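You operate a simulated robot arm through the tools that you are given. There is no shell and no other tool.

Carry out the task below with a simulated robot arm. There is one attempt and no reset: what you move stays moved.

TASK
Stack the green box marked "623" from the middle shelf of the steel rack on top of the green box marked "657". Take the white-bristle brush and leave it on the lower shelf of the battery bench. Stack the grey box marked "352" from the steel table on top of the grey box labelled "330". Stack the silver box labelled "M8" from the blue table on top of the silver box labelled "M5". Put two of the black caps from the blue table on the battery bench. Any order will do.

It is judged by the outcome, as a careful person would: the job done as asked, and still so three seconds after it is handed in. It fails if anything else is knocked over, pushed out of place, dropped, spilled or broken. Lids that push on must go on centred and level and be pressed home; caps that screw on are set level and turned clockwise until they are tight.

THE ROBOT
A 7-joint arm with a two-finger parallel gripper on a trunk, on a base that drives. Base frame: it is fixed to the floor where the robot stands at the start and does not move with it; the origin is under the middle of the robot, x ahead of it, y to its left, z up. Lengths are in mm, angles in rad, forces in N, time in s.
With the tool pointing down near the work surface it reaches from about 240 to 700 mm from the robot's upright axis, wherever it stands. Its first joint turns from -2.897 to 2.897 rad. Places, roughly: battery bench [-1100, 2000, 900]; black cap (3x3x3 cm) [-3000, -1000, 900]; green box [-2250, 2250, 1000]; grey box [-1250, 0, 1000]; lower shelf of the battery bench [-1100, 2000, 300]; silver box [-3000, -750, 1000]; white-bristle brush (11x5x6 cm) [-1200, 500, 900]. Payload 3.43 kg.
Tool frame: the origin (TCP) lies between the finger pads and is the grasp point; the fingertips stand 34 mm ahead of it; z points along the fingers, y is the line along which they close. The gripper opens to 128 mm. The fingers are 24 mm wide and 12 mm thick; the gripper's body (48 by 130 mm) begins 96 mm behind the TCP.
Orientation is told as [roll, pitch, yaw] about the base's x, y, z axes, in that order, counted from this pose: with the fingers straight down and closing along the base's y, the tool's x points along the base's -x, its y along +y and its z along -z.

THE INTERFACE
- The arm moves only by the tool arm_command. Its argument "plan" is a list of rows, each an object (a shift or turn left out is 0, a gripper value left out holds the last) with "grip": the opening, from 0 (shut) to 1 (fully open); "xyz": the shift along the tool's x, y, z in m, a list of three; "rotation": the turn, a rotation vector about the tool's x, y, z in rad, a list of three. In form: [{"grip": grip, "xyz": [x, y, z], "rotation": [rx, ry, rz]}, ...]. A call has 1 to 20 rows; each row is the pose to reach, as a shift and turn from the pose commanded when the call began, along the tool's axes at that moment. A row lasts 0.2 s, in which the tool goes at most 50 mm and 0.15 rad; a call with a longer step from one row to the next is refused whole, and so is a gripper value outside its range. A pose out of reach is approached as far as the arm can. The call stops where the force on the tool passes 40 N (or 10 N more than at its start, if that is more) or the arm is blocked; 0.2 s more then pass. The fingers move at their own pace (about 108 mm/s each) and stop on an object; they squeeze with about 37 N. The grip force told is the motor's: it shows also when the fingers shut on nothing. Time passes only in rows, and 0.2 s behind the last, so rows that repeat a pose let the fingers close. The reply holds the time, the measured pose of the TCP, the force on the tool along the base axes, the opening and the grip force, in the units named above and with some noise, with the torque about the TCP (base axes, N m) and any sound that the robot's microphone picked up.
- Cameras (640 x 400 px; columns grow to the right, rows downward): "scene" is now at [-17.9, 125.4, 1456.9]; the picture's right is [-0.17, -0.99, 0.00], its down [-0.41, 0.07, -0.91] and it looks along [0.90, -0.15, -0.42] (base axes); focal length 256 px, centre (320, 200). "wrist" rides on the gripper at [76, -11, -160] in the tool frame; the picture's right is [0.15, 0.99, 0.00], its down [-0.88, 0.13, -0.46] and it looks along [-0.45, 0.07, 0.89] (tool axes); focal length 234 px, centre (320, 200). There is no depth. A picture from a camera that has moved, and an enlarged one, comes with that camera's place and axes in the base frame and with its lens. The place of the scene camera against the robot may be out by one fixed shift of up to 25 mm in any direction.
- grab_frame(camera): a new picture of that camera. The clock stands still meanwhile.
- move_column(by): slides the trunk up (or, below 0, down) by that many mm; the arm and the scene camera ride with it, the base frame stays. It gives what a move gives, with no picture.
- base_move(legs): drives the robot by 1 to 6 legs, each [ahead, left, turn to the left] in mm, mm and rad, along the robot's own axes; the way and the turn of a leg run together, so that a leg with both is an arc; at most 1500 mm and 3.142 rad a leg. The arm and the cameras ride along, it lands a little off, and it stops where it bumps. It gives what a move gives.
- aim_head(pan, tilt): turns the head with the scene camera to pan (to the left, within 1.501 rad either way) and tilt (down, from -0.506 to 1.204), counted from straight ahead of the robot. It gives what a move gives.
- inspect(camera, box): a new picture of the part [left, top, right, bottom] of that camera's present view, enlarged. The clock stands still meanwhile.
- hand_in(): hands the job in; it is judged then, once.

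Places have to be worked out from the pictures, the camera data and where the tool is seen. Open the gripper and draw the arm clear of the work before you hand the job in, unless the task says otherwise.

The tools are called after "Request:" as name(argument=value, ...) on one line, values as JSON. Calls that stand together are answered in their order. arm_command: Moves the arm, as the interface text tells. Its arguments: {"type":"object","properties":{"plan":{"type":"array"}},"required":["plan"]} The other tools are called the same way: move_column (by) slides the trunk up or down; base_move (legs) drives the base; aim_head (pan, tilt) turns the head that bears the scene camera; grab_frame (camera) takes a picture; inspect (camera, box) takes an enlarged picture of a part of a camera's view; hand_in () hands the job in.

At the start:

```text
t: 0.0
eef_pos: [405.9, 156.9, 1221.2]
tool_rot: [0.001, -0.001, 0.001]
force: [-0.2, -0.4, -0.1]
moment: [0.02, 0.0, -0.01]
width: 127.8
gripper_force: 0.1
trunk travel left (down, up): [-150.0, 174.0]
robot x, y, heading: [1.7, 0.5, 0.003]
head pan, tilt: [-0.169, 0.433]
```

scene: 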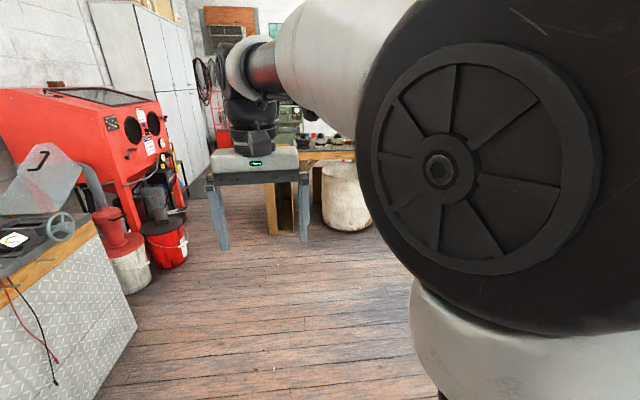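
wrist: 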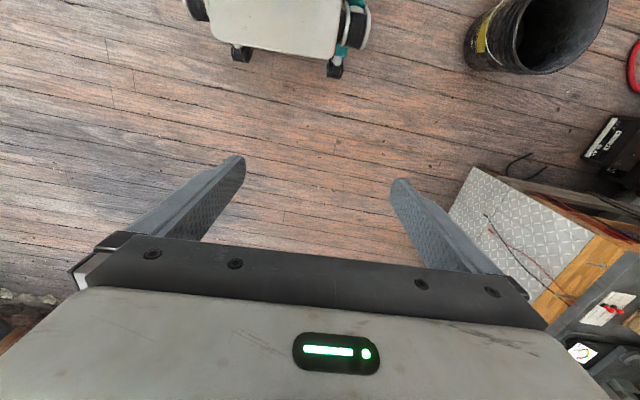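

The scene camera view is mostly blocked by the arm, and all the work places lie behind the robot. I first look left with the head.

Request:
aim_head(pan=1.5, tilt=0.4)

Request:
grab_frame(camera="scene")

```text
t: 1.7
eef_pos: [406.3, 157.4, 1220.5]
tool_rot: [-0.001, 0.0, 0.0]
force: [-0.1, 0.0, -0.5]
moment: [0.01, 0.01, 0.0]
width: 127.9
gripper_force: 0.1
trunk travel left (down, up): [-150.0, 174.0]
robot x, y, heading: [1.2, 2.4, -0.004]
head pan, tilt: [1.499, 0.4]
```

```text
taken
camera scene: at [-102.1, 233.3, 1459.9], right [1.0, -0.07, 0.0], down [-0.03, -0.39, -0.92], along [0.07, 0.92, -0.39], focal length 256 px, centre (320, 200)
```

scene: 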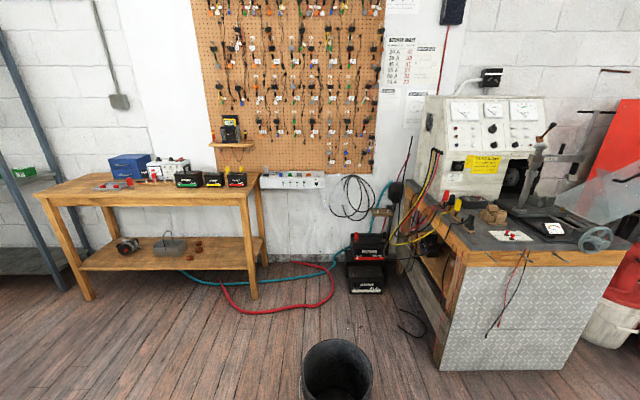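

The battery bench is left-behind, with the steel rack edge past it. I look to the right side before turning.

Request:
aim_head(pan=-1.5, tilt=0.4)

Request:
grab_frame(camera="scene")

```text
t: 4.3
eef_pos: [406.1, 157.2, 1220.0]
tool_rot: [0.0, 0.001, 0.001]
force: [0.3, -1.1, 0.3]
moment: [0.01, -0.03, 0.01]
width: 127.8
gripper_force: 0.0
trunk travel left (down, up): [-150.0, 174.0]
robot x, y, heading: [0.5, 1.2, 0.0]
head pan, tilt: [-1.499, 0.4]
```

```text
taken
camera scene: at [-102.1, 48.5, 1459.9], right [-1.0, -0.07, 0.0], down [-0.03, 0.39, -0.92], along [0.07, -0.92, -0.39], focal length 256 px, centre (320, 200)
```

scene: 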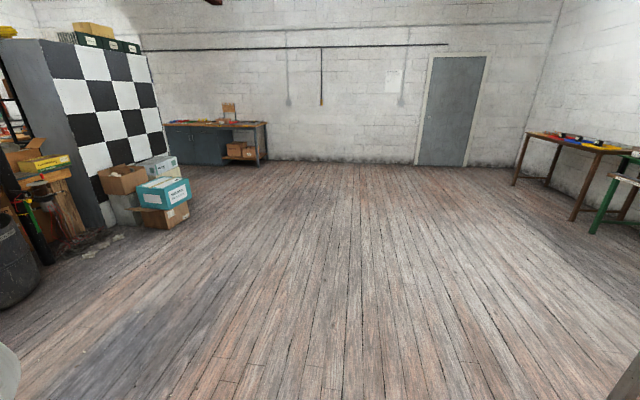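

There is open floor to the right. I turn the robot around to the right by about 180°, so it faces the work area, and look straight ahead.

Request:
base_move(legs=[[0, 0, -1.57], [0, 0, -1.57]])

Request:
aim_head(pan=0.6, tilt=0.4)

Request:
grab_frame(camera="scene")

Request:
aim_head(pan=-1.0, tilt=0.4)

Request:
grab_frame(camera="scene")

Request:
grab_frame(camera="wrist")

```text
t: 12.5
eef_pos: [-404.9, -161.1, 1220.2]
tool_rot: [0.0, 0.0, -3.127]
force: [0.5, 0.3, 0.2]
moment: [-0.03, 0.0, 0.03]
width: 128.0
gripper_force: 0.1
trunk travel left (down, up): [-150.0, 174.0]
robot x, y, heading: [-2.8, -2.5, -3.127]
head pan, tilt: [-1.499, 0.4]
```

```text
t: 14.5
eef_pos: [-405.7, -161.6, 1219.9]
tool_rot: [0.0, 0.001, -3.128]
force: [0.1, 0.3, 1.4]
moment: [-0.03, -0.01, 0.0]
width: 127.9
gripper_force: 0.1
trunk travel left (down, up): [-150.0, 174.0]
robot x, y, heading: [-1.7, -0.1, -3.129]
head pan, tilt: [0.6, 0.4]
```

```text
taken
camera scene: at [-2.7, -191.2, 1459.9], right [-0.58, 0.82, 0.0], down [0.32, 0.22, -0.92], along [-0.75, -0.53, -0.39], focal length 256 px, centre (320, 200)
```

scene: 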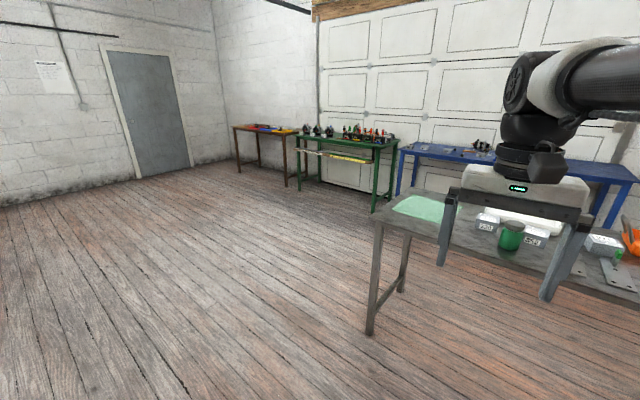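

```text
t: 16.2
eef_pos: [-404.3, -162.9, 1221.4]
tool_rot: [-0.001, 0.001, -3.129]
force: [-0.4, 0.3, 0.3]
moment: [-0.02, -0.01, -0.01]
width: 128.0
gripper_force: 0.1
trunk travel left (down, up): [-150.0, 174.0]
robot x, y, heading: [-0.9, 1.1, -3.132]
head pan, tilt: [-1.0, 0.4]
```

```text
taken
camera scene: at [21.9, -60.6, 1459.9], right [0.83, 0.55, 0.0], down [0.21, -0.32, -0.92], along [-0.51, 0.77, -0.39], focal length 256 px, centre (320, 200)
```

scene: 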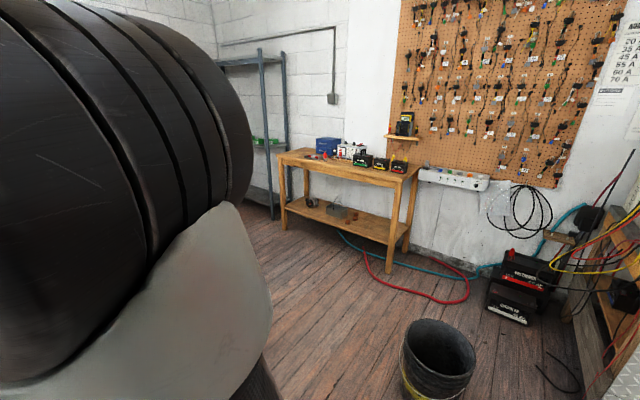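

```text
taken
camera wrist: at [-328.5, -149.5, 1380.5], right [0.16, -0.99, 0.0], down [-0.88, -0.14, 0.46], along [-0.45, -0.07, -0.89], focal length 234 px, centre (320, 200)
```

wrist: 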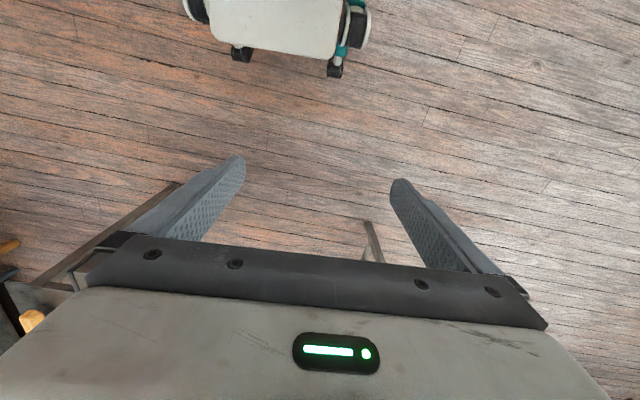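

The steel table is in front, the blue table far behind it, and the battery bench and rack on the right. The arm hides the middle of the view, so I swing it to the robot's right.

Request:
arm_command(plan=[{"grip": 1, "xyz": [0, -0.05, 0]}, {"grip": 1, "xyz": [0, -0.1, 0]}, {"grip": 1, "xyz": [0, -0.15, 0]}, {"grip": 1, "xyz": [0, -0.2, 0]}, {"grip": 1, "xyz": [0, -0.25, 0]}, {"grip": 1, "xyz": [0, -0.3, 0]}, {"grip": 1, "xyz": [0, -0.35, 0]}, {"grip": 1, "xyz": [0, -0.4, 0]}, {"grip": 1, "xyz": [0, -0.45, 0]}])

Request:
aim_head(pan=0.1, tilt=0.4)

Request:
grab_frame(camera="scene")

```text
t: 18.2
eef_pos: [-411.0, 288.5, 1220.1]
tool_rot: [0.0, 0.0, -3.128]
force: [-0.5, -0.2, 0.7]
moment: [0.03, 0.02, -0.02]
width: 128.3
gripper_force: 0.1
trunk travel left (down, up): [-150.0, 174.0]
robot x, y, heading: [0.8, -0.9, -3.126]
head pan, tilt: [-1.0, 0.4]
```

```text
t: 19.5
eef_pos: [-412.5, 287.3, 1220.1]
tool_rot: [0.0, 0.001, -3.127]
force: [0.1, -0.1, 0.5]
moment: [0.0, 0.01, 0.0]
width: 127.8
gripper_force: 0.0
trunk travel left (down, up): [-150.0, 174.0]
robot x, y, heading: [1.0, 1.1, -3.129]
head pan, tilt: [0.099, 0.4]
```

```text
taken
camera scene: at [-19.0, -148.2, 1459.9], right [-0.11, 0.99, 0.0], down [0.39, 0.04, -0.92], along [-0.92, -0.1, -0.39], focal length 256 px, centre (320, 200)
```

scene: 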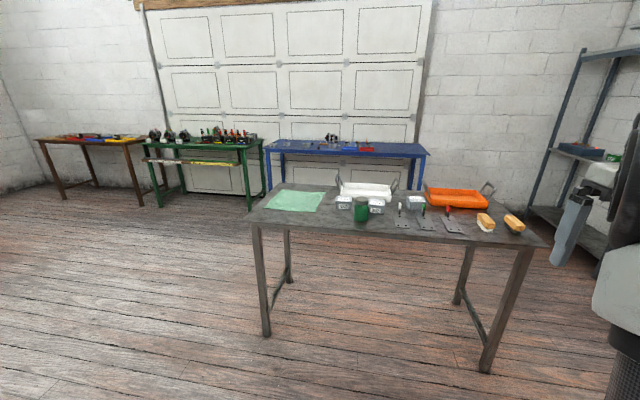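

Now the steel table is fully visible. I zoom into it.

Request:
inspect(camera="scene", box=[320, 165, 560, 265])

Request:
inspect(camera="scene", box=[260, 120, 440, 200])

Request:
inspect(camera="scene", box=[520, 40, 640, 240])

```text
2.67 times, centred on (440, 215) of scene
camera zoom: at [-19.0, -148.2, 1459.9], right [-0.11, 0.99, 0.0], down [0.39, 0.04, -0.92], along [-0.92, -0.1, -0.39], focal length 684 px, centre (0, 160)
```

zoom: 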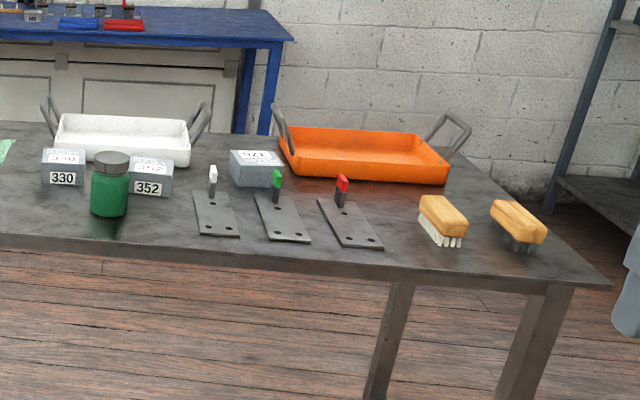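

```text
3.56 times, centred on (350, 160) of scene
camera zoom: at [-19.0, -148.2, 1459.9], right [-0.11, 0.99, 0.0], down [0.39, 0.04, -0.92], along [-0.92, -0.1, -0.39], focal length 912 px, centre (213, 342)
```

zoom: 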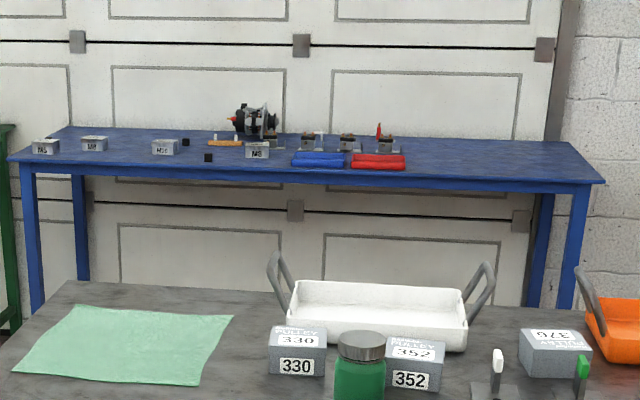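

```text
2.00 times, centred on (580, 140) of scene
camera zoom: at [-19.0, -148.2, 1459.9], right [-0.11, 0.99, 0.0], down [0.39, 0.04, -0.92], along [-0.92, -0.1, -0.39], focal length 513 px, centre (-200, 320)
```

zoom: 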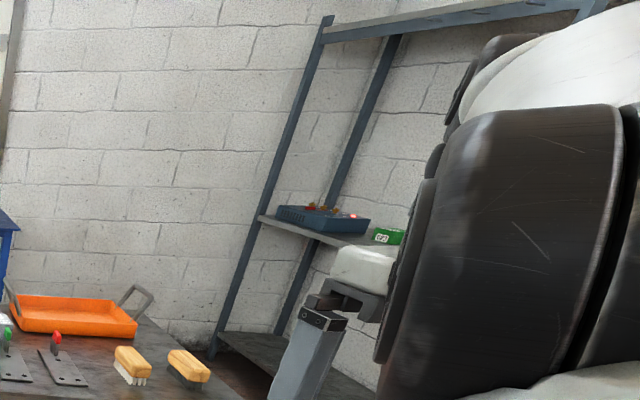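

White-bristle brush is the left one of the two; grey boxes 330 and 352 stand left with the green jar between, roughly x≈-1330, y≈-160 and 20. I drive up to the table, stopping short of its front edge (x≈-1050), then look down.

Request:
base_move(legs=[[650, 0, 0]])

Request:
aim_head(pan=0.0, tilt=0.75)

Request:
grab_frame(camera="scene")

Request:
grab_frame(camera="wrist")

```text
t: 23.2
eef_pos: [-1072.6, 282.3, 1220.1]
tool_rot: [0.001, -0.001, -3.129]
force: [-0.5, -1.0, 0.8]
moment: [0.01, 0.0, -0.01]
width: 128.1
gripper_force: 0.1
trunk travel left (down, up): [-150.0, 174.0]
robot x, y, heading: [-661.1, -7.8, -3.126]
head pan, tilt: [0.099, 0.4]
```

```text
t: 24.0
eef_pos: [-1072.1, 279.4, 1220.7]
tool_rot: [0.001, -0.001, -3.131]
force: [0.6, 0.3, 1.0]
moment: [-0.01, 0.01, 0.03]
width: 127.9
gripper_force: 0.1
trunk travel left (down, up): [-150.0, 174.0]
robot x, y, heading: [-665.9, -9.0, -3.131]
head pan, tilt: [0.0, 0.75]
```

```text
taken
camera scene: at [-671.3, -147.1, 1428.9], right [-0.01, 1.0, 0.0], down [0.68, 0.01, -0.73], along [-0.73, -0.01, -0.68], focal length 256 px, centre (320, 200)
```

scene: 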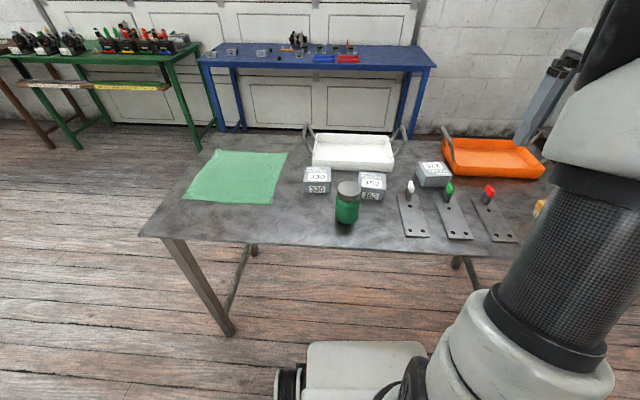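

```text
taken
camera wrist: at [-996.7, 293.2, 1379.8], right [0.16, -0.99, 0.0], down [-0.88, -0.14, 0.46], along [-0.45, -0.07, -0.89], focal length 234 px, centre (320, 200)
```

wrist: 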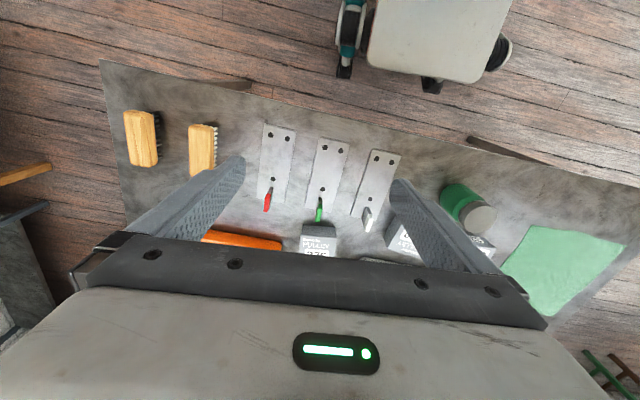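

The wrist view shows brushes, plates and jar clearly. I nudge 40 mm closer and move the tool over the box 352 estimate (-1310, 20), keeping it high.

Request:
base_move(legs=[[40, 0, 0]])

Request:
arm_command(plan=[{"grip": 1, "xyz": [0, 0.05, 0]}, {"xyz": [-0.02, 0.09, 0]}, {"xyz": [-0.05, 0.13, 0]}, {"xyz": [-0.08, 0.17, 0]}, {"xyz": [-0.12, 0.2, 0]}, {"xyz": [-0.16, 0.23, 0]}, {"xyz": [-0.19, 0.262, 0]}])

Request:
grab_frame(camera="wrist")

Request:
grab_frame(camera="scene")

```text
t: 24.9
eef_pos: [-1111.3, 279.4, 1220.7]
tool_rot: [-0.001, 0.0, -3.131]
force: [0.4, 0.2, 0.8]
moment: [-0.01, 0.0, 0.02]
width: 127.9
gripper_force: 0.1
trunk travel left (down, up): [-150.0, 174.0]
robot x, y, heading: [-701.4, -10.2, -3.132]
head pan, tilt: [0.0, 0.75]
```

```text
t: 26.5
eef_pos: [-1299.1, 16.3, 1218.9]
tool_rot: [0.001, 0.0, -3.131]
force: [0.9, 0.0, 0.7]
moment: [0.01, 0.0, 0.02]
width: 128.1
gripper_force: 0.1
trunk travel left (down, up): [-150.0, 174.0]
robot x, y, heading: [-701.9, -8.6, -3.134]
head pan, tilt: [0.0, 0.75]
```

```text
taken
camera wrist: at [-1224.0, 28.8, 1377.9], right [0.16, -0.99, 0.0], down [-0.88, -0.14, 0.46], along [-0.45, -0.07, -0.89], focal length 234 px, centre (320, 200)
```

wrist: 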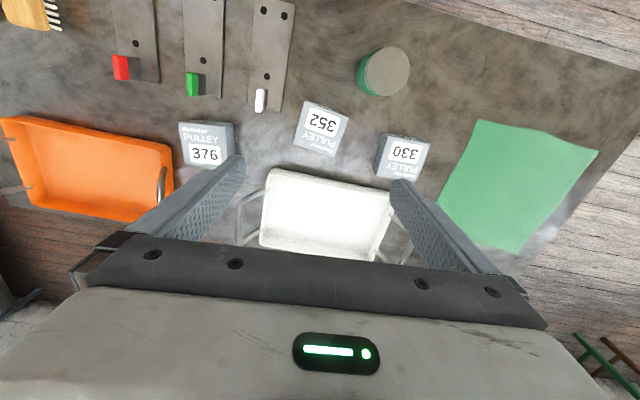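

```text
taken
camera scene: at [-711.0, -147.5, 1428.8], right [-0.01, 1.0, 0.0], down [0.68, 0.01, -0.73], along [-0.73, -0.01, -0.68], focal length 256 px, centre (320, 200)
```

scene: 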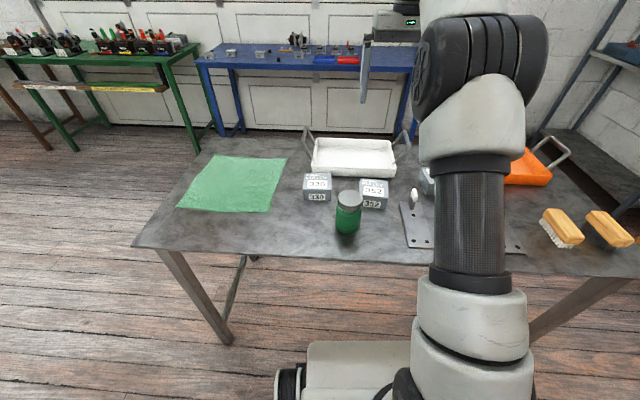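

The wrist camera sees boxes 352 and 330 well; I zoom to measure their edges.

Request:
inspect(camera="wrist", box=[260, 80, 460, 205])

```text
3.20 times, centred on (360, 142) of wrist
camera zoom: at [-1224.0, 28.8, 1377.9], right [0.16, -0.99, 0.0], down [-0.88, -0.14, 0.46], along [-0.45, -0.07, -0.89], focal length 749 px, centre (192, 384)
```

zoom: 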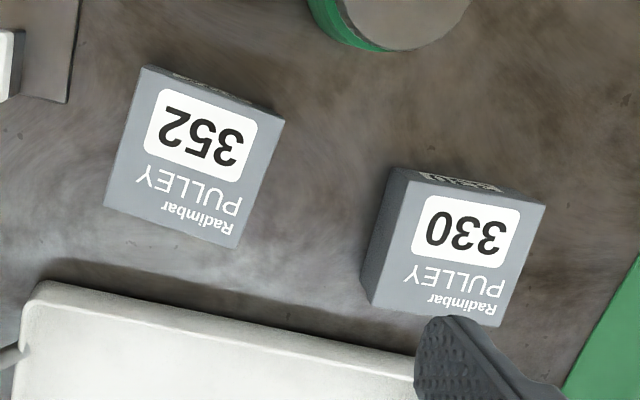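

Box 352's top centre is around (-1306, 15) with yaw ≈ -0.16; box 330's around (-1336, -154), nearly square on. I turn the tool to match 352 and descend partway to triangulate the height.

Request:
arm_command(plan=[{"grip": 1, "xyz": [-0.007, 0, 0.04], "rotation": [0, 0, 0.08]}, {"xyz": [-0.007, 0, 0.08], "rotation": [0, 0, 0.17]}, {"xyz": [-0.007, 0, 0.12], "rotation": [0, 0, 0.17]}, {"xyz": [-0.007, 0, 0.16], "rotation": [0, 0, 0.17]}])

Request:
grab_frame(camera="wrist")

```text
t: 27.5
eef_pos: [-1306.4, 14.8, 1059.1]
tool_rot: [0.001, -0.002, 2.981]
force: [-0.3, 0.3, 0.0]
moment: [-0.03, 0.06, 0.01]
width: 127.9
gripper_force: 0.0
trunk travel left (down, up): [-150.0, 174.0]
robot x, y, heading: [-700.8, -8.0, -3.127]
head pan, tilt: [0.0, 0.75]
```

```text
taken
camera wrist: at [-1229.9, 14.7, 1219.7], right [-0.01, -1.0, 0.0], down [-0.89, 0.01, 0.46], along [-0.46, 0.01, -0.89], focal length 234 px, centre (320, 200)
```

wrist: 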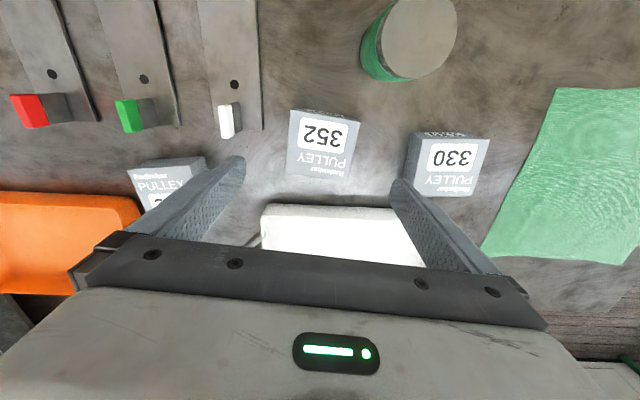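

I zoom in at this lower pose for a better triangulation.

Request:
inspect(camera="wrist", box=[260, 80, 420, 200])

Request:
inspect(camera="scene", box=[280, 130, 440, 250])

```text
3.33 times, centred on (340, 140) of wrist
camera zoom: at [-1229.9, 14.7, 1219.7], right [-0.01, -1.0, 0.0], down [-0.89, 0.01, 0.46], along [-0.46, 0.01, -0.89], focal length 781 px, centre (253, 400)
```

zoom: 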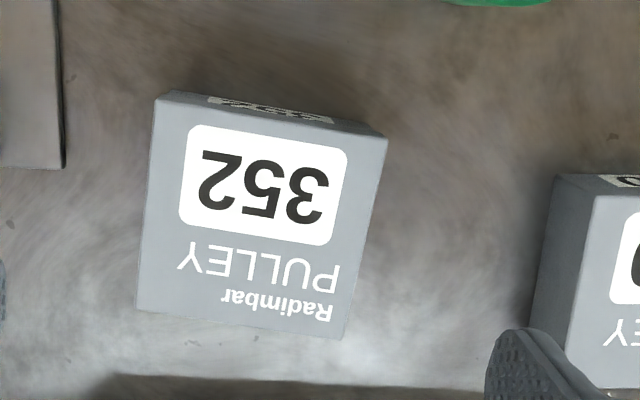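

```text
3.33 times, centred on (360, 190) of scene
camera zoom: at [-710.8, -147.6, 1428.8], right [-0.01, 1.0, 0.0], down [0.68, 0.01, -0.73], along [-0.73, -0.01, -0.68], focal length 855 px, centre (187, 233)
```

zoom: 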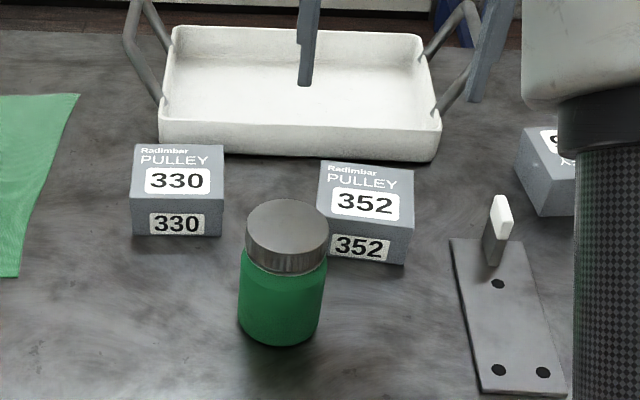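

Box 352: top centre ≈ (-1310, 16), top z ≈ 918, about 82×80×44 mm, yaw matches the tool. I lower straight over it to TCP z ≈ 930 and check.

Request:
arm_command(plan=[{"grip": 1, "xyz": [-0.004, 0, 0.03]}, {"xyz": [-0.004, 0, 0.06]}, {"xyz": [-0.004, 0, 0.09]}, {"xyz": [-0.004, 0, 0.11]}, {"xyz": [-0.004, 0, 0.128]}])

Request:
grab_frame(camera="wrist")

Request:
inspect(camera="scene", box=[280, 130, 440, 250])

```text
t: 28.7
eef_pos: [-1311.0, 16.0, 931.8]
tool_rot: [0.0, -0.002, 2.981]
force: [0.3, 0.4, 0.0]
moment: [0.01, 0.0, -0.02]
width: 128.0
gripper_force: 0.1
trunk travel left (down, up): [-150.0, 174.0]
robot x, y, heading: [-698.7, -6.7, -3.135]
head pan, tilt: [0.0, 0.75]
```

```text
taken
camera wrist: at [-1234.4, 16.0, 1092.4], right [-0.01, -1.0, 0.0], down [-0.89, 0.01, 0.46], along [-0.46, 0.01, -0.89], focal length 234 px, centre (320, 200)
```

wrist: 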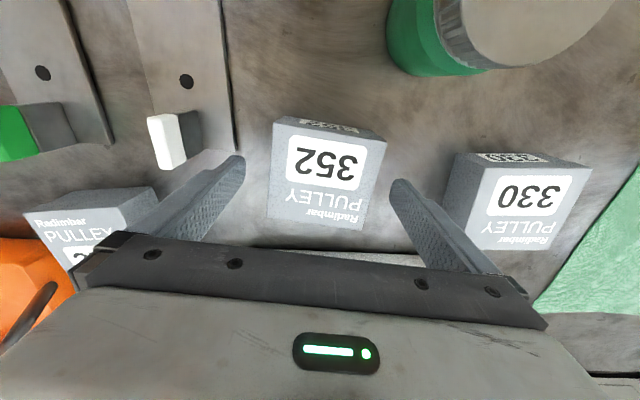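

```text
3.33 times, centred on (360, 190) of scene
camera zoom: at [-710.7, -147.5, 1428.8], right [-0.01, 1.0, 0.0], down [0.68, 0.01, -0.73], along [-0.73, -0.01, -0.68], focal length 855 px, centre (187, 233)
```

zoom: 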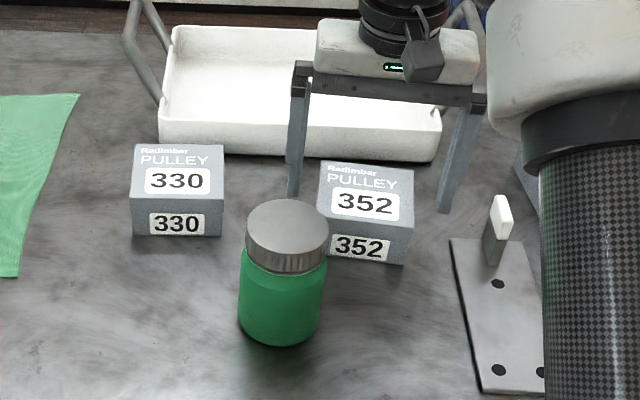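

Close view: box top is ~7 mm below the TCP (z≈925) and its centre ~10 mm nearer the robot than the TCP. I shift back 10 mm, lower 12 mm, and close.

Request:
arm_command(plan=[{"grip": 1, "xyz": [0.01, 0.001, 0]}, {"xyz": [0.01, 0.001, 0.006]}, {"xyz": [0.01, 0.001, 0.012]}, {"grip": 0.55, "xyz": [0.01, 0.001, 0.012]}, {"grip": 0.4, "xyz": [0.01, 0.001, 0.012]}, {"grip": 0.4, "xyz": [0.01, 0.001, 0.012]}, {"grip": 0.4, "xyz": [0.01, 0.001, 0.012]}])

Request:
grab_frame(camera="wrist")

```text
t: 30.3
eef_pos: [-1302.0, 14.0, 920.6]
tool_rot: [0.001, -0.002, 2.98]
force: [-1.1, -0.8, 0.9]
moment: [-0.19, 0.09, 0.0]
width: 89.6
gripper_force: 37.2
trunk travel left (down, up): [-150.0, 174.0]
robot x, y, heading: [-701.2, -10.9, -3.131]
head pan, tilt: [0.0, 0.75]
```

```text
taken
camera wrist: at [-1224.2, 13.2, 1079.8], right [-0.01, -1.0, 0.0], down [-0.89, 0.01, 0.46], along [-0.46, 0.01, -0.89], focal length 234 px, centre (320, 200)
```

wrist: 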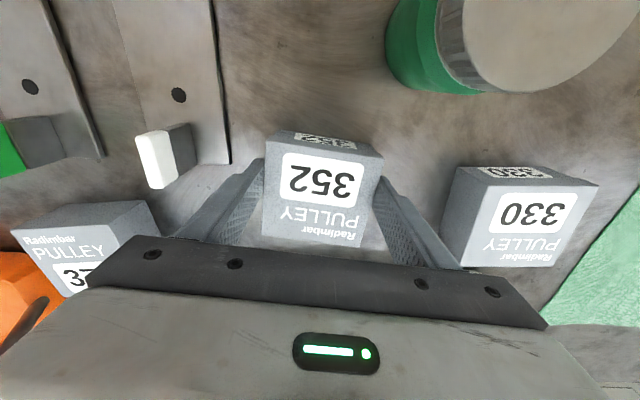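

Gripped at 89.6 mm, so the box is ~90 mm wide and its top is lower (~909) than I took it. I check the grip depth from the scene camera.

Request:
inspect(camera="scene", box=[320, 140, 420, 220])

```text
5.00 times, centred on (370, 180) of scene
camera zoom: at [-710.8, -147.6, 1428.8], right [-0.01, 1.0, 0.0], down [0.68, 0.01, -0.73], along [-0.73, -0.01, -0.68], focal length 1283 px, centre (70, 300)
```

zoom: 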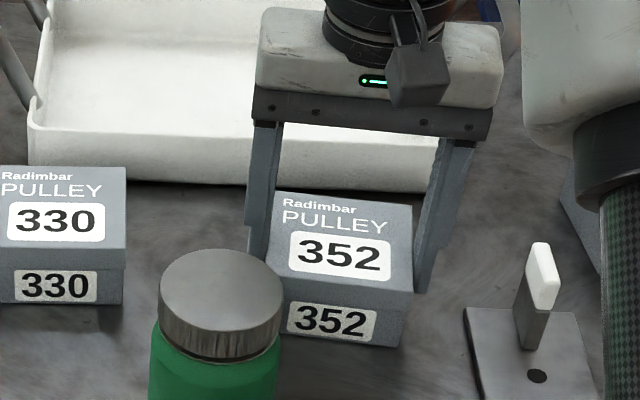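

I open slightly and lower 10 mm for a deeper grip, then close again.

Request:
arm_command(plan=[{"grip": 0.85, "xyz": [0, 0, 0]}, {"grip": 0.85, "xyz": [0, 0, 0]}, {"grip": 0.85, "xyz": [0.0, 0, 0.005]}, {"grip": 0.85, "xyz": [0.0, 0, 0.01]}, {"grip": 0.4, "xyz": [0.0, 0, 0.01]}, {"grip": 0.4, "xyz": [0.0, 0, 0.01]}, {"grip": 0.4, "xyz": [0.0, 0, 0.01]}])

```text
t: 31.9
eef_pos: [-1301.1, 13.2, 910.0]
tool_rot: [0.001, 0.0, 2.984]
force: [-0.4, 0.2, -0.4]
moment: [-0.11, 0.05, -0.05]
width: 89.8
gripper_force: 37.0
trunk travel left (down, up): [-150.0, 174.0]
robot x, y, heading: [-696.9, -9.3, -3.131]
head pan, tilt: [0.0, 0.75]
```

Lift the box 110 mm and look.

Request:
arm_command(plan=[{"grip": 0.4, "xyz": [0, 0, -0.02]}, {"xyz": [0, 0, -0.05]}, {"xyz": [0, 0, -0.08]}, {"xyz": [0, 0, -0.11]}])

Request:
grab_frame(camera="wrist")

Request:
inspect(camera="scene", box=[280, 100, 440, 220])

```text
t: 32.9
eef_pos: [-1300.7, 14.3, 1019.3]
tool_rot: [0.0, 0.001, 2.983]
force: [-0.9, 0.1, -1.8]
moment: [0.04, -0.08, 0.04]
width: 89.3
gripper_force: 36.9
trunk travel left (down, up): [-150.0, 174.0]
robot x, y, heading: [-701.7, -11.3, -3.13]
head pan, tilt: [0.0, 0.75]
```

```text
taken
camera wrist: at [-1224.3, 14.5, 1179.1], right [-0.01, -1.0, 0.0], down [-0.89, 0.01, 0.46], along [-0.46, 0.01, -0.89], focal length 234 px, centre (320, 200)
```

wrist: 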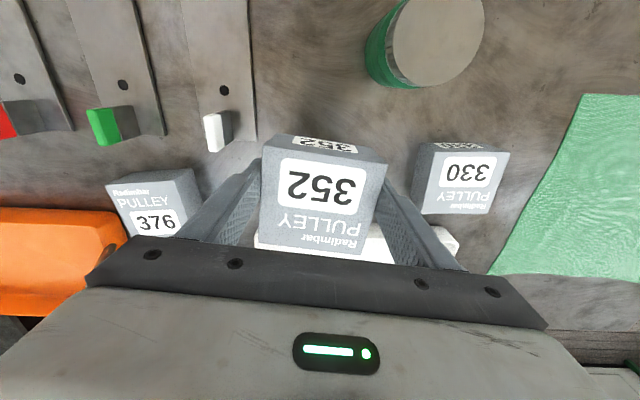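

```text
3.33 times, centred on (360, 160) of scene
camera zoom: at [-711.0, -147.5, 1428.8], right [-0.01, 1.0, 0.0], down [0.68, 0.01, -0.73], along [-0.73, -0.01, -0.68], focal length 855 px, centre (187, 333)
```

zoom: 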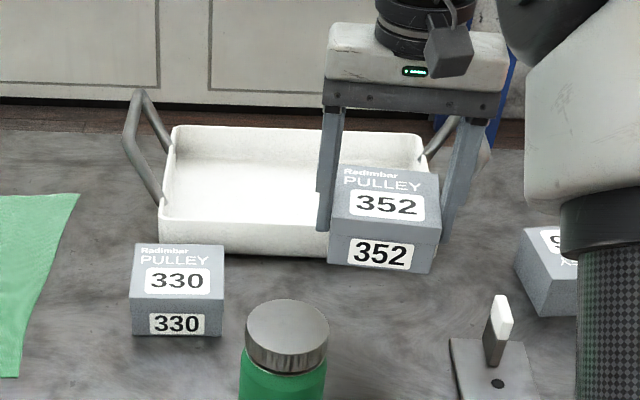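

Box is held (about 2 N). I zoom the wrist view to measure 330's top against the held box.

Request:
inspect(camera="wrist", box=[250, 110, 530, 285])

```text
2.29 times, centred on (390, 198) of wrist
camera zoom: at [-1224.3, 14.5, 1179.1], right [-0.01, -1.0, 0.0], down [-0.89, 0.01, 0.46], along [-0.46, 0.01, -0.89], focal length 535 px, centre (160, 206)
```

zoom: 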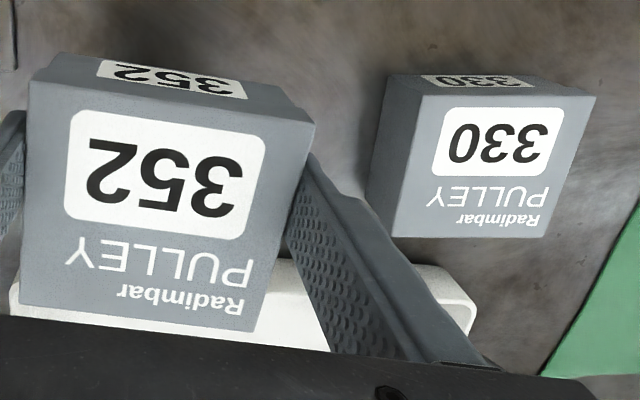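

Held box centre lies 9 mm beyond the TCP with its top at TCP height; 330's centre is ≈(-1343,-162), top z≈910, square on. I carry the box over 330, turning to match, and stop ~40 mm above.

Request:
arm_command(plan=[{"grip": 0.4, "xyz": [0, 0, -0.03]}, {"xyz": [-0.001, 0.04, -0.03], "rotation": [0, 0, -0.05]}, {"xyz": [-0.002, 0.085, -0.03], "rotation": [0, 0, -0.1]}, {"xyz": [-0.004, 0.13, -0.03], "rotation": [0, 0, -0.158]}, {"xyz": [-0.005, 0.16, -0.03], "rotation": [0, 0, -0.158]}, {"xyz": [-0.005, 0.178, -0.03], "rotation": [0, 0, -0.158]}, {"xyz": [-0.005, 0.178, 0.0], "rotation": [0, 0, -0.158]}, {"xyz": [-0.005, 0.178, 0.025], "rotation": [0, 0, -0.158]}])

Request:
grab_frame(camera="wrist")

Request:
inspect(camera="scene", box=[270, 110, 400, 220])

```text
t: 34.7
eef_pos: [-1335.6, -162.2, 994.4]
tool_rot: [0.0, 0.001, 3.141]
force: [-0.4, -0.5, -2.3]
moment: [-0.01, -0.02, 0.01]
width: 89.6
gripper_force: 37.1
trunk travel left (down, up): [-150.0, 174.0]
robot x, y, heading: [-700.5, -9.3, -3.132]
head pan, tilt: [0.0, 0.75]
```

```text
taken
camera wrist: at [-1259.0, -149.8, 1154.4], right [0.15, -0.99, 0.0], down [-0.88, -0.13, 0.46], along [-0.45, -0.07, -0.89], focal length 234 px, centre (320, 200)
```

wrist: 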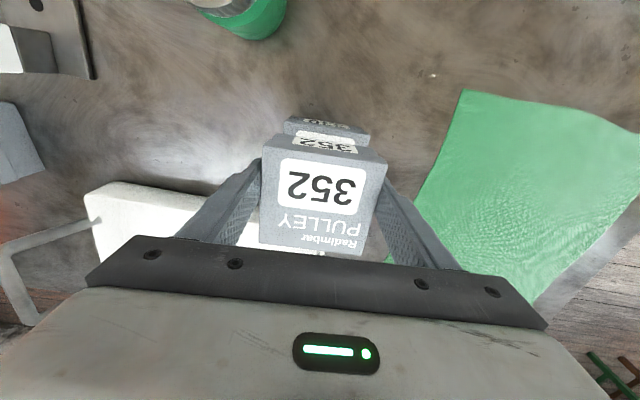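

```text
3.64 times, centred on (335, 165) of scene
camera zoom: at [-711.0, -147.6, 1428.8], right [-0.01, 1.0, 0.0], down [0.68, 0.01, -0.73], along [-0.73, -0.01, -0.68], focal length 933 px, centre (266, 327)
```

zoom: 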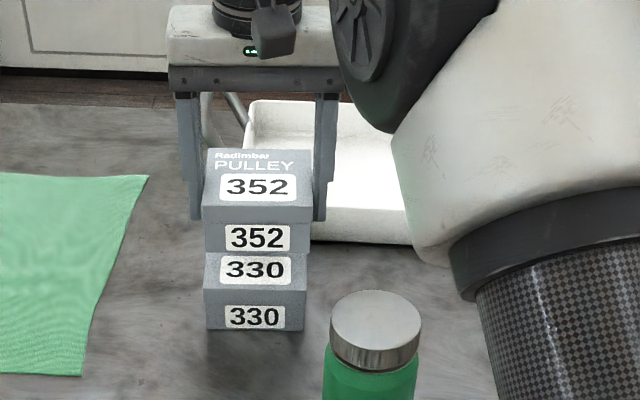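

Alignment looks good laterally. I lower to about TCP z = 962 and check front-face alignment.

Request:
arm_command(plan=[{"grip": 0.4, "xyz": [0, 0, 0.016]}, {"xyz": [0, 0, 0.032]}])

Request:
inspect(camera="scene", box=[290, 130, 390, 210])

Request:
inspect(camera="wrist", box=[240, 80, 420, 260])

```text
t: 35.3
eef_pos: [-1332.7, -160.7, 962.8]
tool_rot: [0.003, -0.001, 3.14]
force: [-0.2, -0.6, -1.9]
moment: [-0.02, -0.03, 0.01]
width: 89.4
gripper_force: 36.7
trunk travel left (down, up): [-150.0, 174.0]
robot x, y, heading: [-704.8, -8.0, -3.135]
head pan, tilt: [0.0, 0.75]
```

```text
5.00 times, centred on (340, 170) of scene
camera zoom: at [-711.0, -147.6, 1428.8], right [-0.01, 1.0, 0.0], down [0.68, 0.01, -0.73], along [-0.73, -0.01, -0.68], focal length 1283 px, centre (220, 350)
```

zoom: 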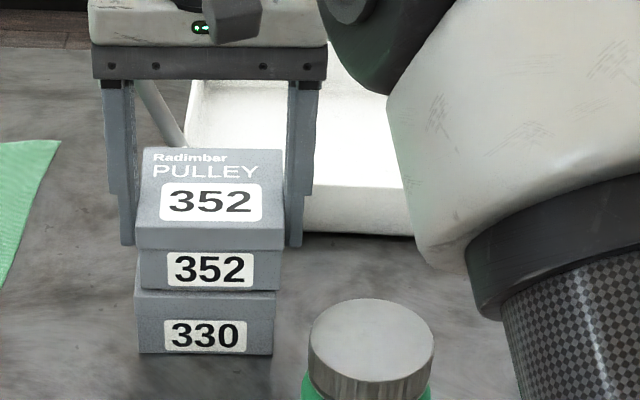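

```text
2.22 times, centred on (330, 170) of wrist
camera zoom: at [-1257.7, -149.2, 1122.6], right [0.15, -0.99, 0.0], down [-0.88, -0.13, 0.46], along [-0.45, -0.07, -0.89], focal length 520 px, centre (298, 267)
```

zoom: 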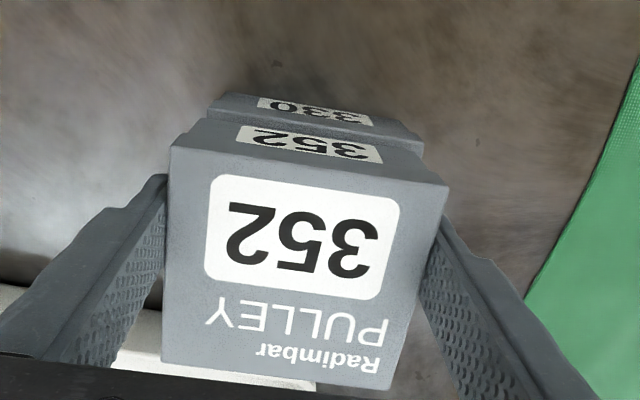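

Nicely aligned with a small gap. I lower in 2 mm steps to feel contact.

Request:
arm_command(plan=[{"grip": 0.4, "xyz": [0, 0, 0.002]}, {"xyz": [0, 0, 0.004]}, {"xyz": [0, 0, 0.005]}])

Request:
inspect(camera="scene", box=[290, 130, 390, 210])

```text
t: 36.1
eef_pos: [-1332.6, -161.2, 959.3]
tool_rot: [0.0, -0.003, 3.14]
force: [-1.1, 0.3, 6.1]
moment: [0.04, -0.27, 0.01]
width: 89.4
gripper_force: 36.7
trunk travel left (down, up): [-150.0, 174.0]
robot x, y, heading: [-698.4, -10.3, -3.13]
head pan, tilt: [0.0, 0.75]
```

```text
5.00 times, centred on (340, 170) of scene
camera zoom: at [-710.5, -147.5, 1429.0], right [-0.01, 1.0, 0.0], down [0.68, 0.01, -0.73], along [-0.73, -0.01, -0.68], focal length 1283 px, centre (220, 350)
```

zoom: 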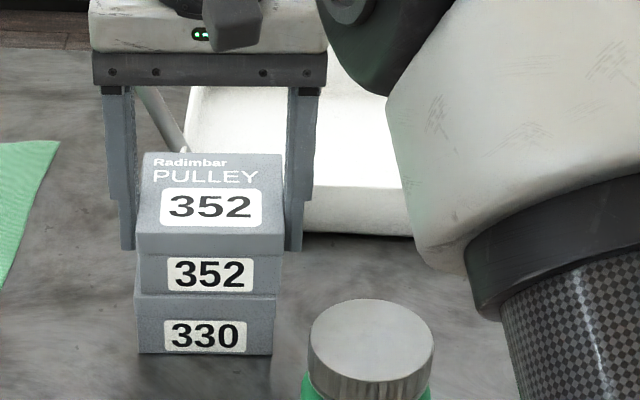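

Contact (force rose by ~8 N). I open the gripper and lift straight up.

Request:
arm_command(plan=[{"grip": 0.8, "xyz": [0, 0, 0]}, {"grip": 0.95, "xyz": [0, 0, 0]}, {"grip": 1, "xyz": [0, 0, -0.0]}, {"xyz": [0, 0, -0.03]}, {"xyz": [0, 0, -0.07]}, {"xyz": [0, 0, -0.11]}, {"xyz": [0, 0, -0.15]}, {"xyz": [0, 0, -0.19]}, {"xyz": [0, 0, -0.23]}])

Request:
inspect(camera="scene", box=[280, 120, 400, 220])

Request:
grab_frame(camera="wrist")

```text
t: 38.1
eef_pos: [-1331.7, -158.4, 1168.1]
tool_rot: [0.0, 0.0, 3.14]
force: [0.5, 0.9, -0.6]
moment: [0.0, 0.02, -0.04]
width: 127.8
gripper_force: 0.1
out of reach, approached as far as the arm can: row 9
trunk travel left (down, up): [-150.0, 174.0]
robot x, y, heading: [-702.4, -9.3, -3.13]
head pan, tilt: [0.0, 0.75]
```

```text
4.00 times, centred on (340, 170) of scene
camera zoom: at [-710.4, -147.4, 1428.8], right [-0.01, 1.0, 0.0], down [0.68, 0.01, -0.73], along [-0.73, -0.01, -0.68], focal length 1026 px, centre (240, 320)
```

zoom: 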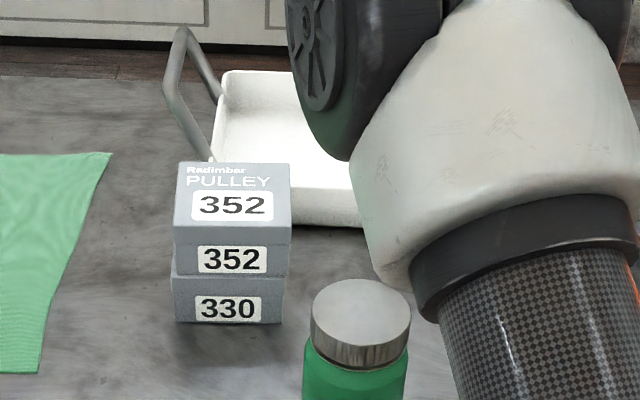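

```text
taken
camera wrist: at [-1256.6, -147.1, 1327.7], right [0.15, -0.99, 0.0], down [-0.88, -0.13, 0.46], along [-0.45, -0.07, -0.89], focal length 234 px, centre (320, 200)
```

wrist: 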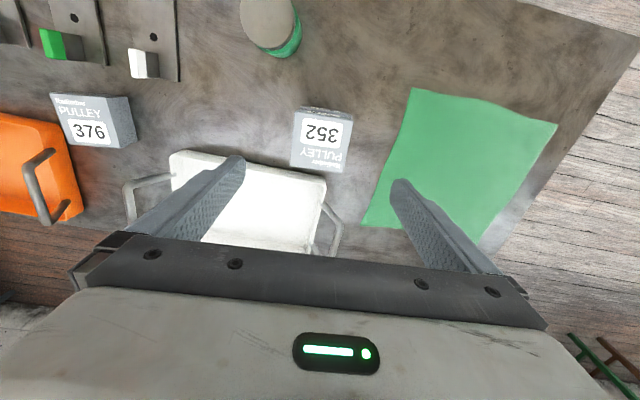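

The 352 box sits squarely on 330. Before picking the brush I look at the battery bench's lower shelf to decide on grasp tilt.

Request:
aim_head(pan=-1.3, tilt=0.5)

Request:
grab_frame(camera="scene")

```text
t: 39.6
eef_pos: [-1332.9, -159.0, 1167.2]
tool_rot: [0.001, 0.0, 3.14]
force: [0.0, -0.2, 0.0]
moment: [0.01, -0.01, -0.01]
width: 127.9
gripper_force: 0.1
trunk travel left (down, up): [-150.0, 174.0]
robot x, y, heading: [-701.1, -11.7, -3.129]
head pan, tilt: [-1.3, 0.499]
```

```text
taken
camera scene: at [-653.2, -59.3, 1450.8], right [0.96, 0.28, 0.0], down [0.13, -0.46, -0.88], along [-0.24, 0.84, -0.48], focal length 256 px, centre (320, 200)
```

scene: 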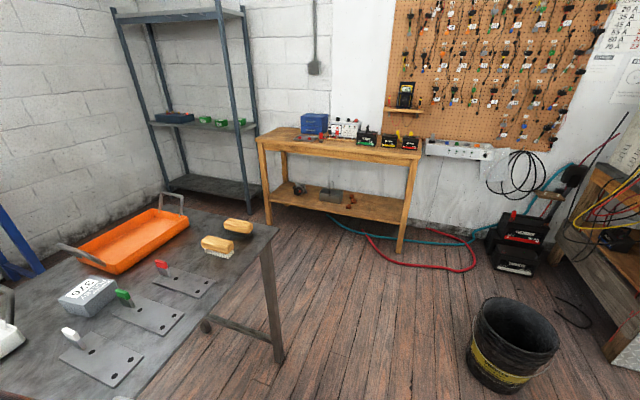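

Request:
inspect(camera="scene", box=[240, 100, 440, 260])

Request:
inspect(camera="scene", box=[140, 80, 270, 220])

```text
2.50 times, centred on (340, 180) of scene
camera zoom: at [-653.2, -59.3, 1450.8], right [0.96, 0.28, 0.0], down [0.13, -0.46, -0.88], along [-0.24, 0.84, -0.48], focal length 641 px, centre (270, 250)
```

zoom: 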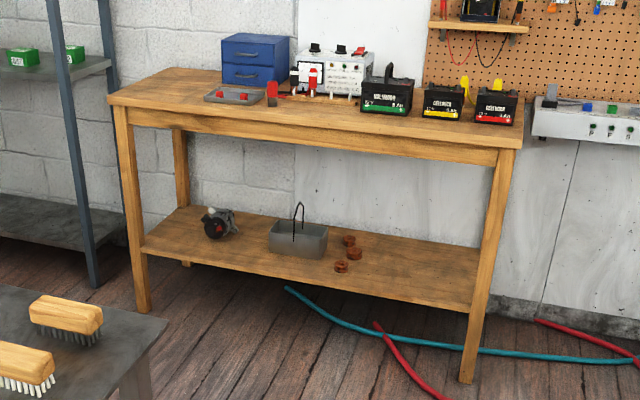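

```text
2.86 times, centred on (205, 150) of scene
camera zoom: at [-653.2, -59.3, 1450.8], right [0.96, 0.28, 0.0], down [0.13, -0.46, -0.88], along [-0.24, 0.84, -0.48], focal length 733 px, centre (649, 343)
```

zoom: 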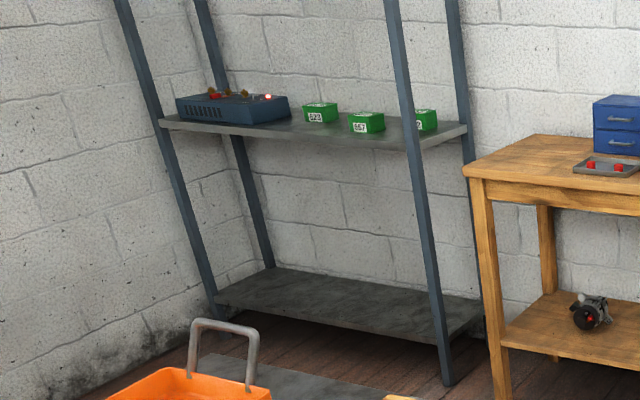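

The right half of the lower shelf is free; I'll need a forward-tilted tool to place there, so I'll grasp the brush with that same tilt. First I pull the arm back and drive right in front of the brush.

Request:
arm_command(plan=[{"grip": 0.7, "xyz": [0.04, 0, 0]}, {"xyz": [0.08, 0, 0]}, {"xyz": [0.12, 0, 0]}, {"xyz": [0.16, 0, 0]}, {"xyz": [0.2, 0, 0]}])

Request:
base_move(legs=[[-60, 0, 0], [0, -480, 0]])

Request:
grab_frame(camera="wrist")

Request:
aim_head(pan=-0.2, tilt=0.75)

Request:
grab_frame(camera="scene")

```text
t: 40.8
eef_pos: [-1130.9, -158.8, 1164.5]
tool_rot: [-0.001, -0.001, 3.139]
force: [0.1, 0.3, 0.1]
moment: [-0.01, 0.0, 0.0]
width: 89.6
gripper_force: 0.1
trunk travel left (down, up): [-150.0, 174.0]
robot x, y, heading: [-704.1, -8.4, -3.136]
head pan, tilt: [-1.3, 0.499]
```

```text
t: 46.5
eef_pos: [-1078.8, 324.9, 1164.5]
tool_rot: [0.0, 0.001, -3.137]
force: [0.7, -0.2, 0.1]
moment: [-0.02, -0.01, 0.03]
width: 89.3
gripper_force: 0.0
trunk travel left (down, up): [-150.0, 174.0]
robot x, y, heading: [-648.2, 480.5, -3.127]
head pan, tilt: [-1.3, 0.499]
```

```text
taken
camera wrist: at [-1002.8, 337.3, 1324.7], right [0.15, -0.99, 0.0], down [-0.88, -0.14, 0.46], along [-0.45, -0.07, -0.89], focal length 234 px, centre (320, 200)
```

wrist: 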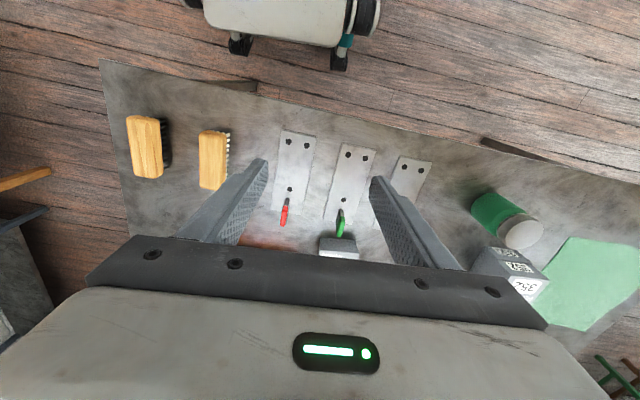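

```text
t: 47.9
eef_pos: [-1078.4, 324.9, 1164.9]
tool_rot: [0.002, -0.001, -3.136]
force: [0.3, -0.2, 0.5]
moment: [-0.02, 0.0, -0.01]
width: 89.5
gripper_force: 0.0
trunk travel left (down, up): [-150.0, 174.0]
robot x, y, heading: [-648.2, 475.7, -3.124]
head pan, tilt: [-0.201, 0.75]
```

```text
taken
camera scene: at [-656.4, 356.1, 1428.8], right [0.18, 0.98, 0.0], down [0.67, -0.12, -0.73], along [-0.72, 0.13, -0.68], focal length 256 px, centre (320, 200)
```

scene: 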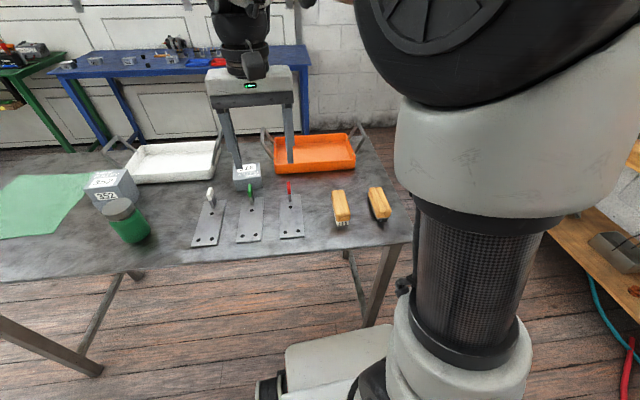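

I move over the white-bristle brush (~(-1158, 505)) and view it from above.

Request:
arm_command(plan=[{"grip": 0.7, "xyz": [-0.02, -0.04, 0]}, {"xyz": [-0.04, -0.08, 0]}, {"xyz": [-0.06, -0.12, 0]}, {"xyz": [-0.08, -0.16, 0]}, {"xyz": [-0.08, -0.18, 0.0]}])

Request:
inspect(camera="wrist", box=[200, 60, 420, 220])

```text
t: 49.1
eef_pos: [-1159.6, 504.7, 1164.3]
tool_rot: [0.0, 0.0, -3.138]
force: [0.3, -0.4, 0.4]
moment: [-0.05, -0.02, 0.03]
width: 89.6
gripper_force: 0.0
trunk travel left (down, up): [-150.0, 174.0]
robot x, y, heading: [-647.2, 478.5, -3.122]
head pan, tilt: [-0.201, 0.75]
```

```text
2.50 times, centred on (310, 140) of wrist
camera zoom: at [-1084.1, 516.7, 1324.4], right [0.15, -0.99, 0.0], down [-0.88, -0.14, 0.46], along [-0.45, -0.07, -0.89], focal length 585 px, centre (345, 350)
```

zoom: 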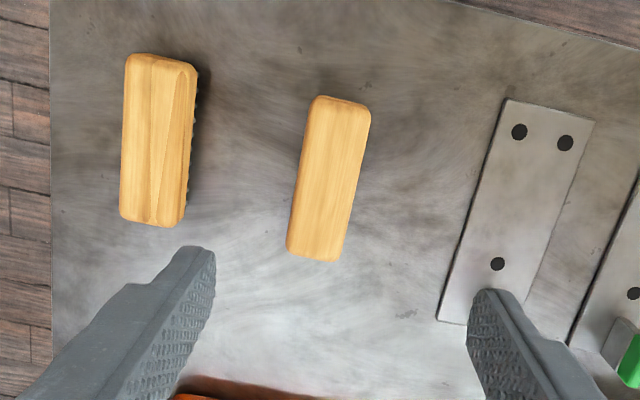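

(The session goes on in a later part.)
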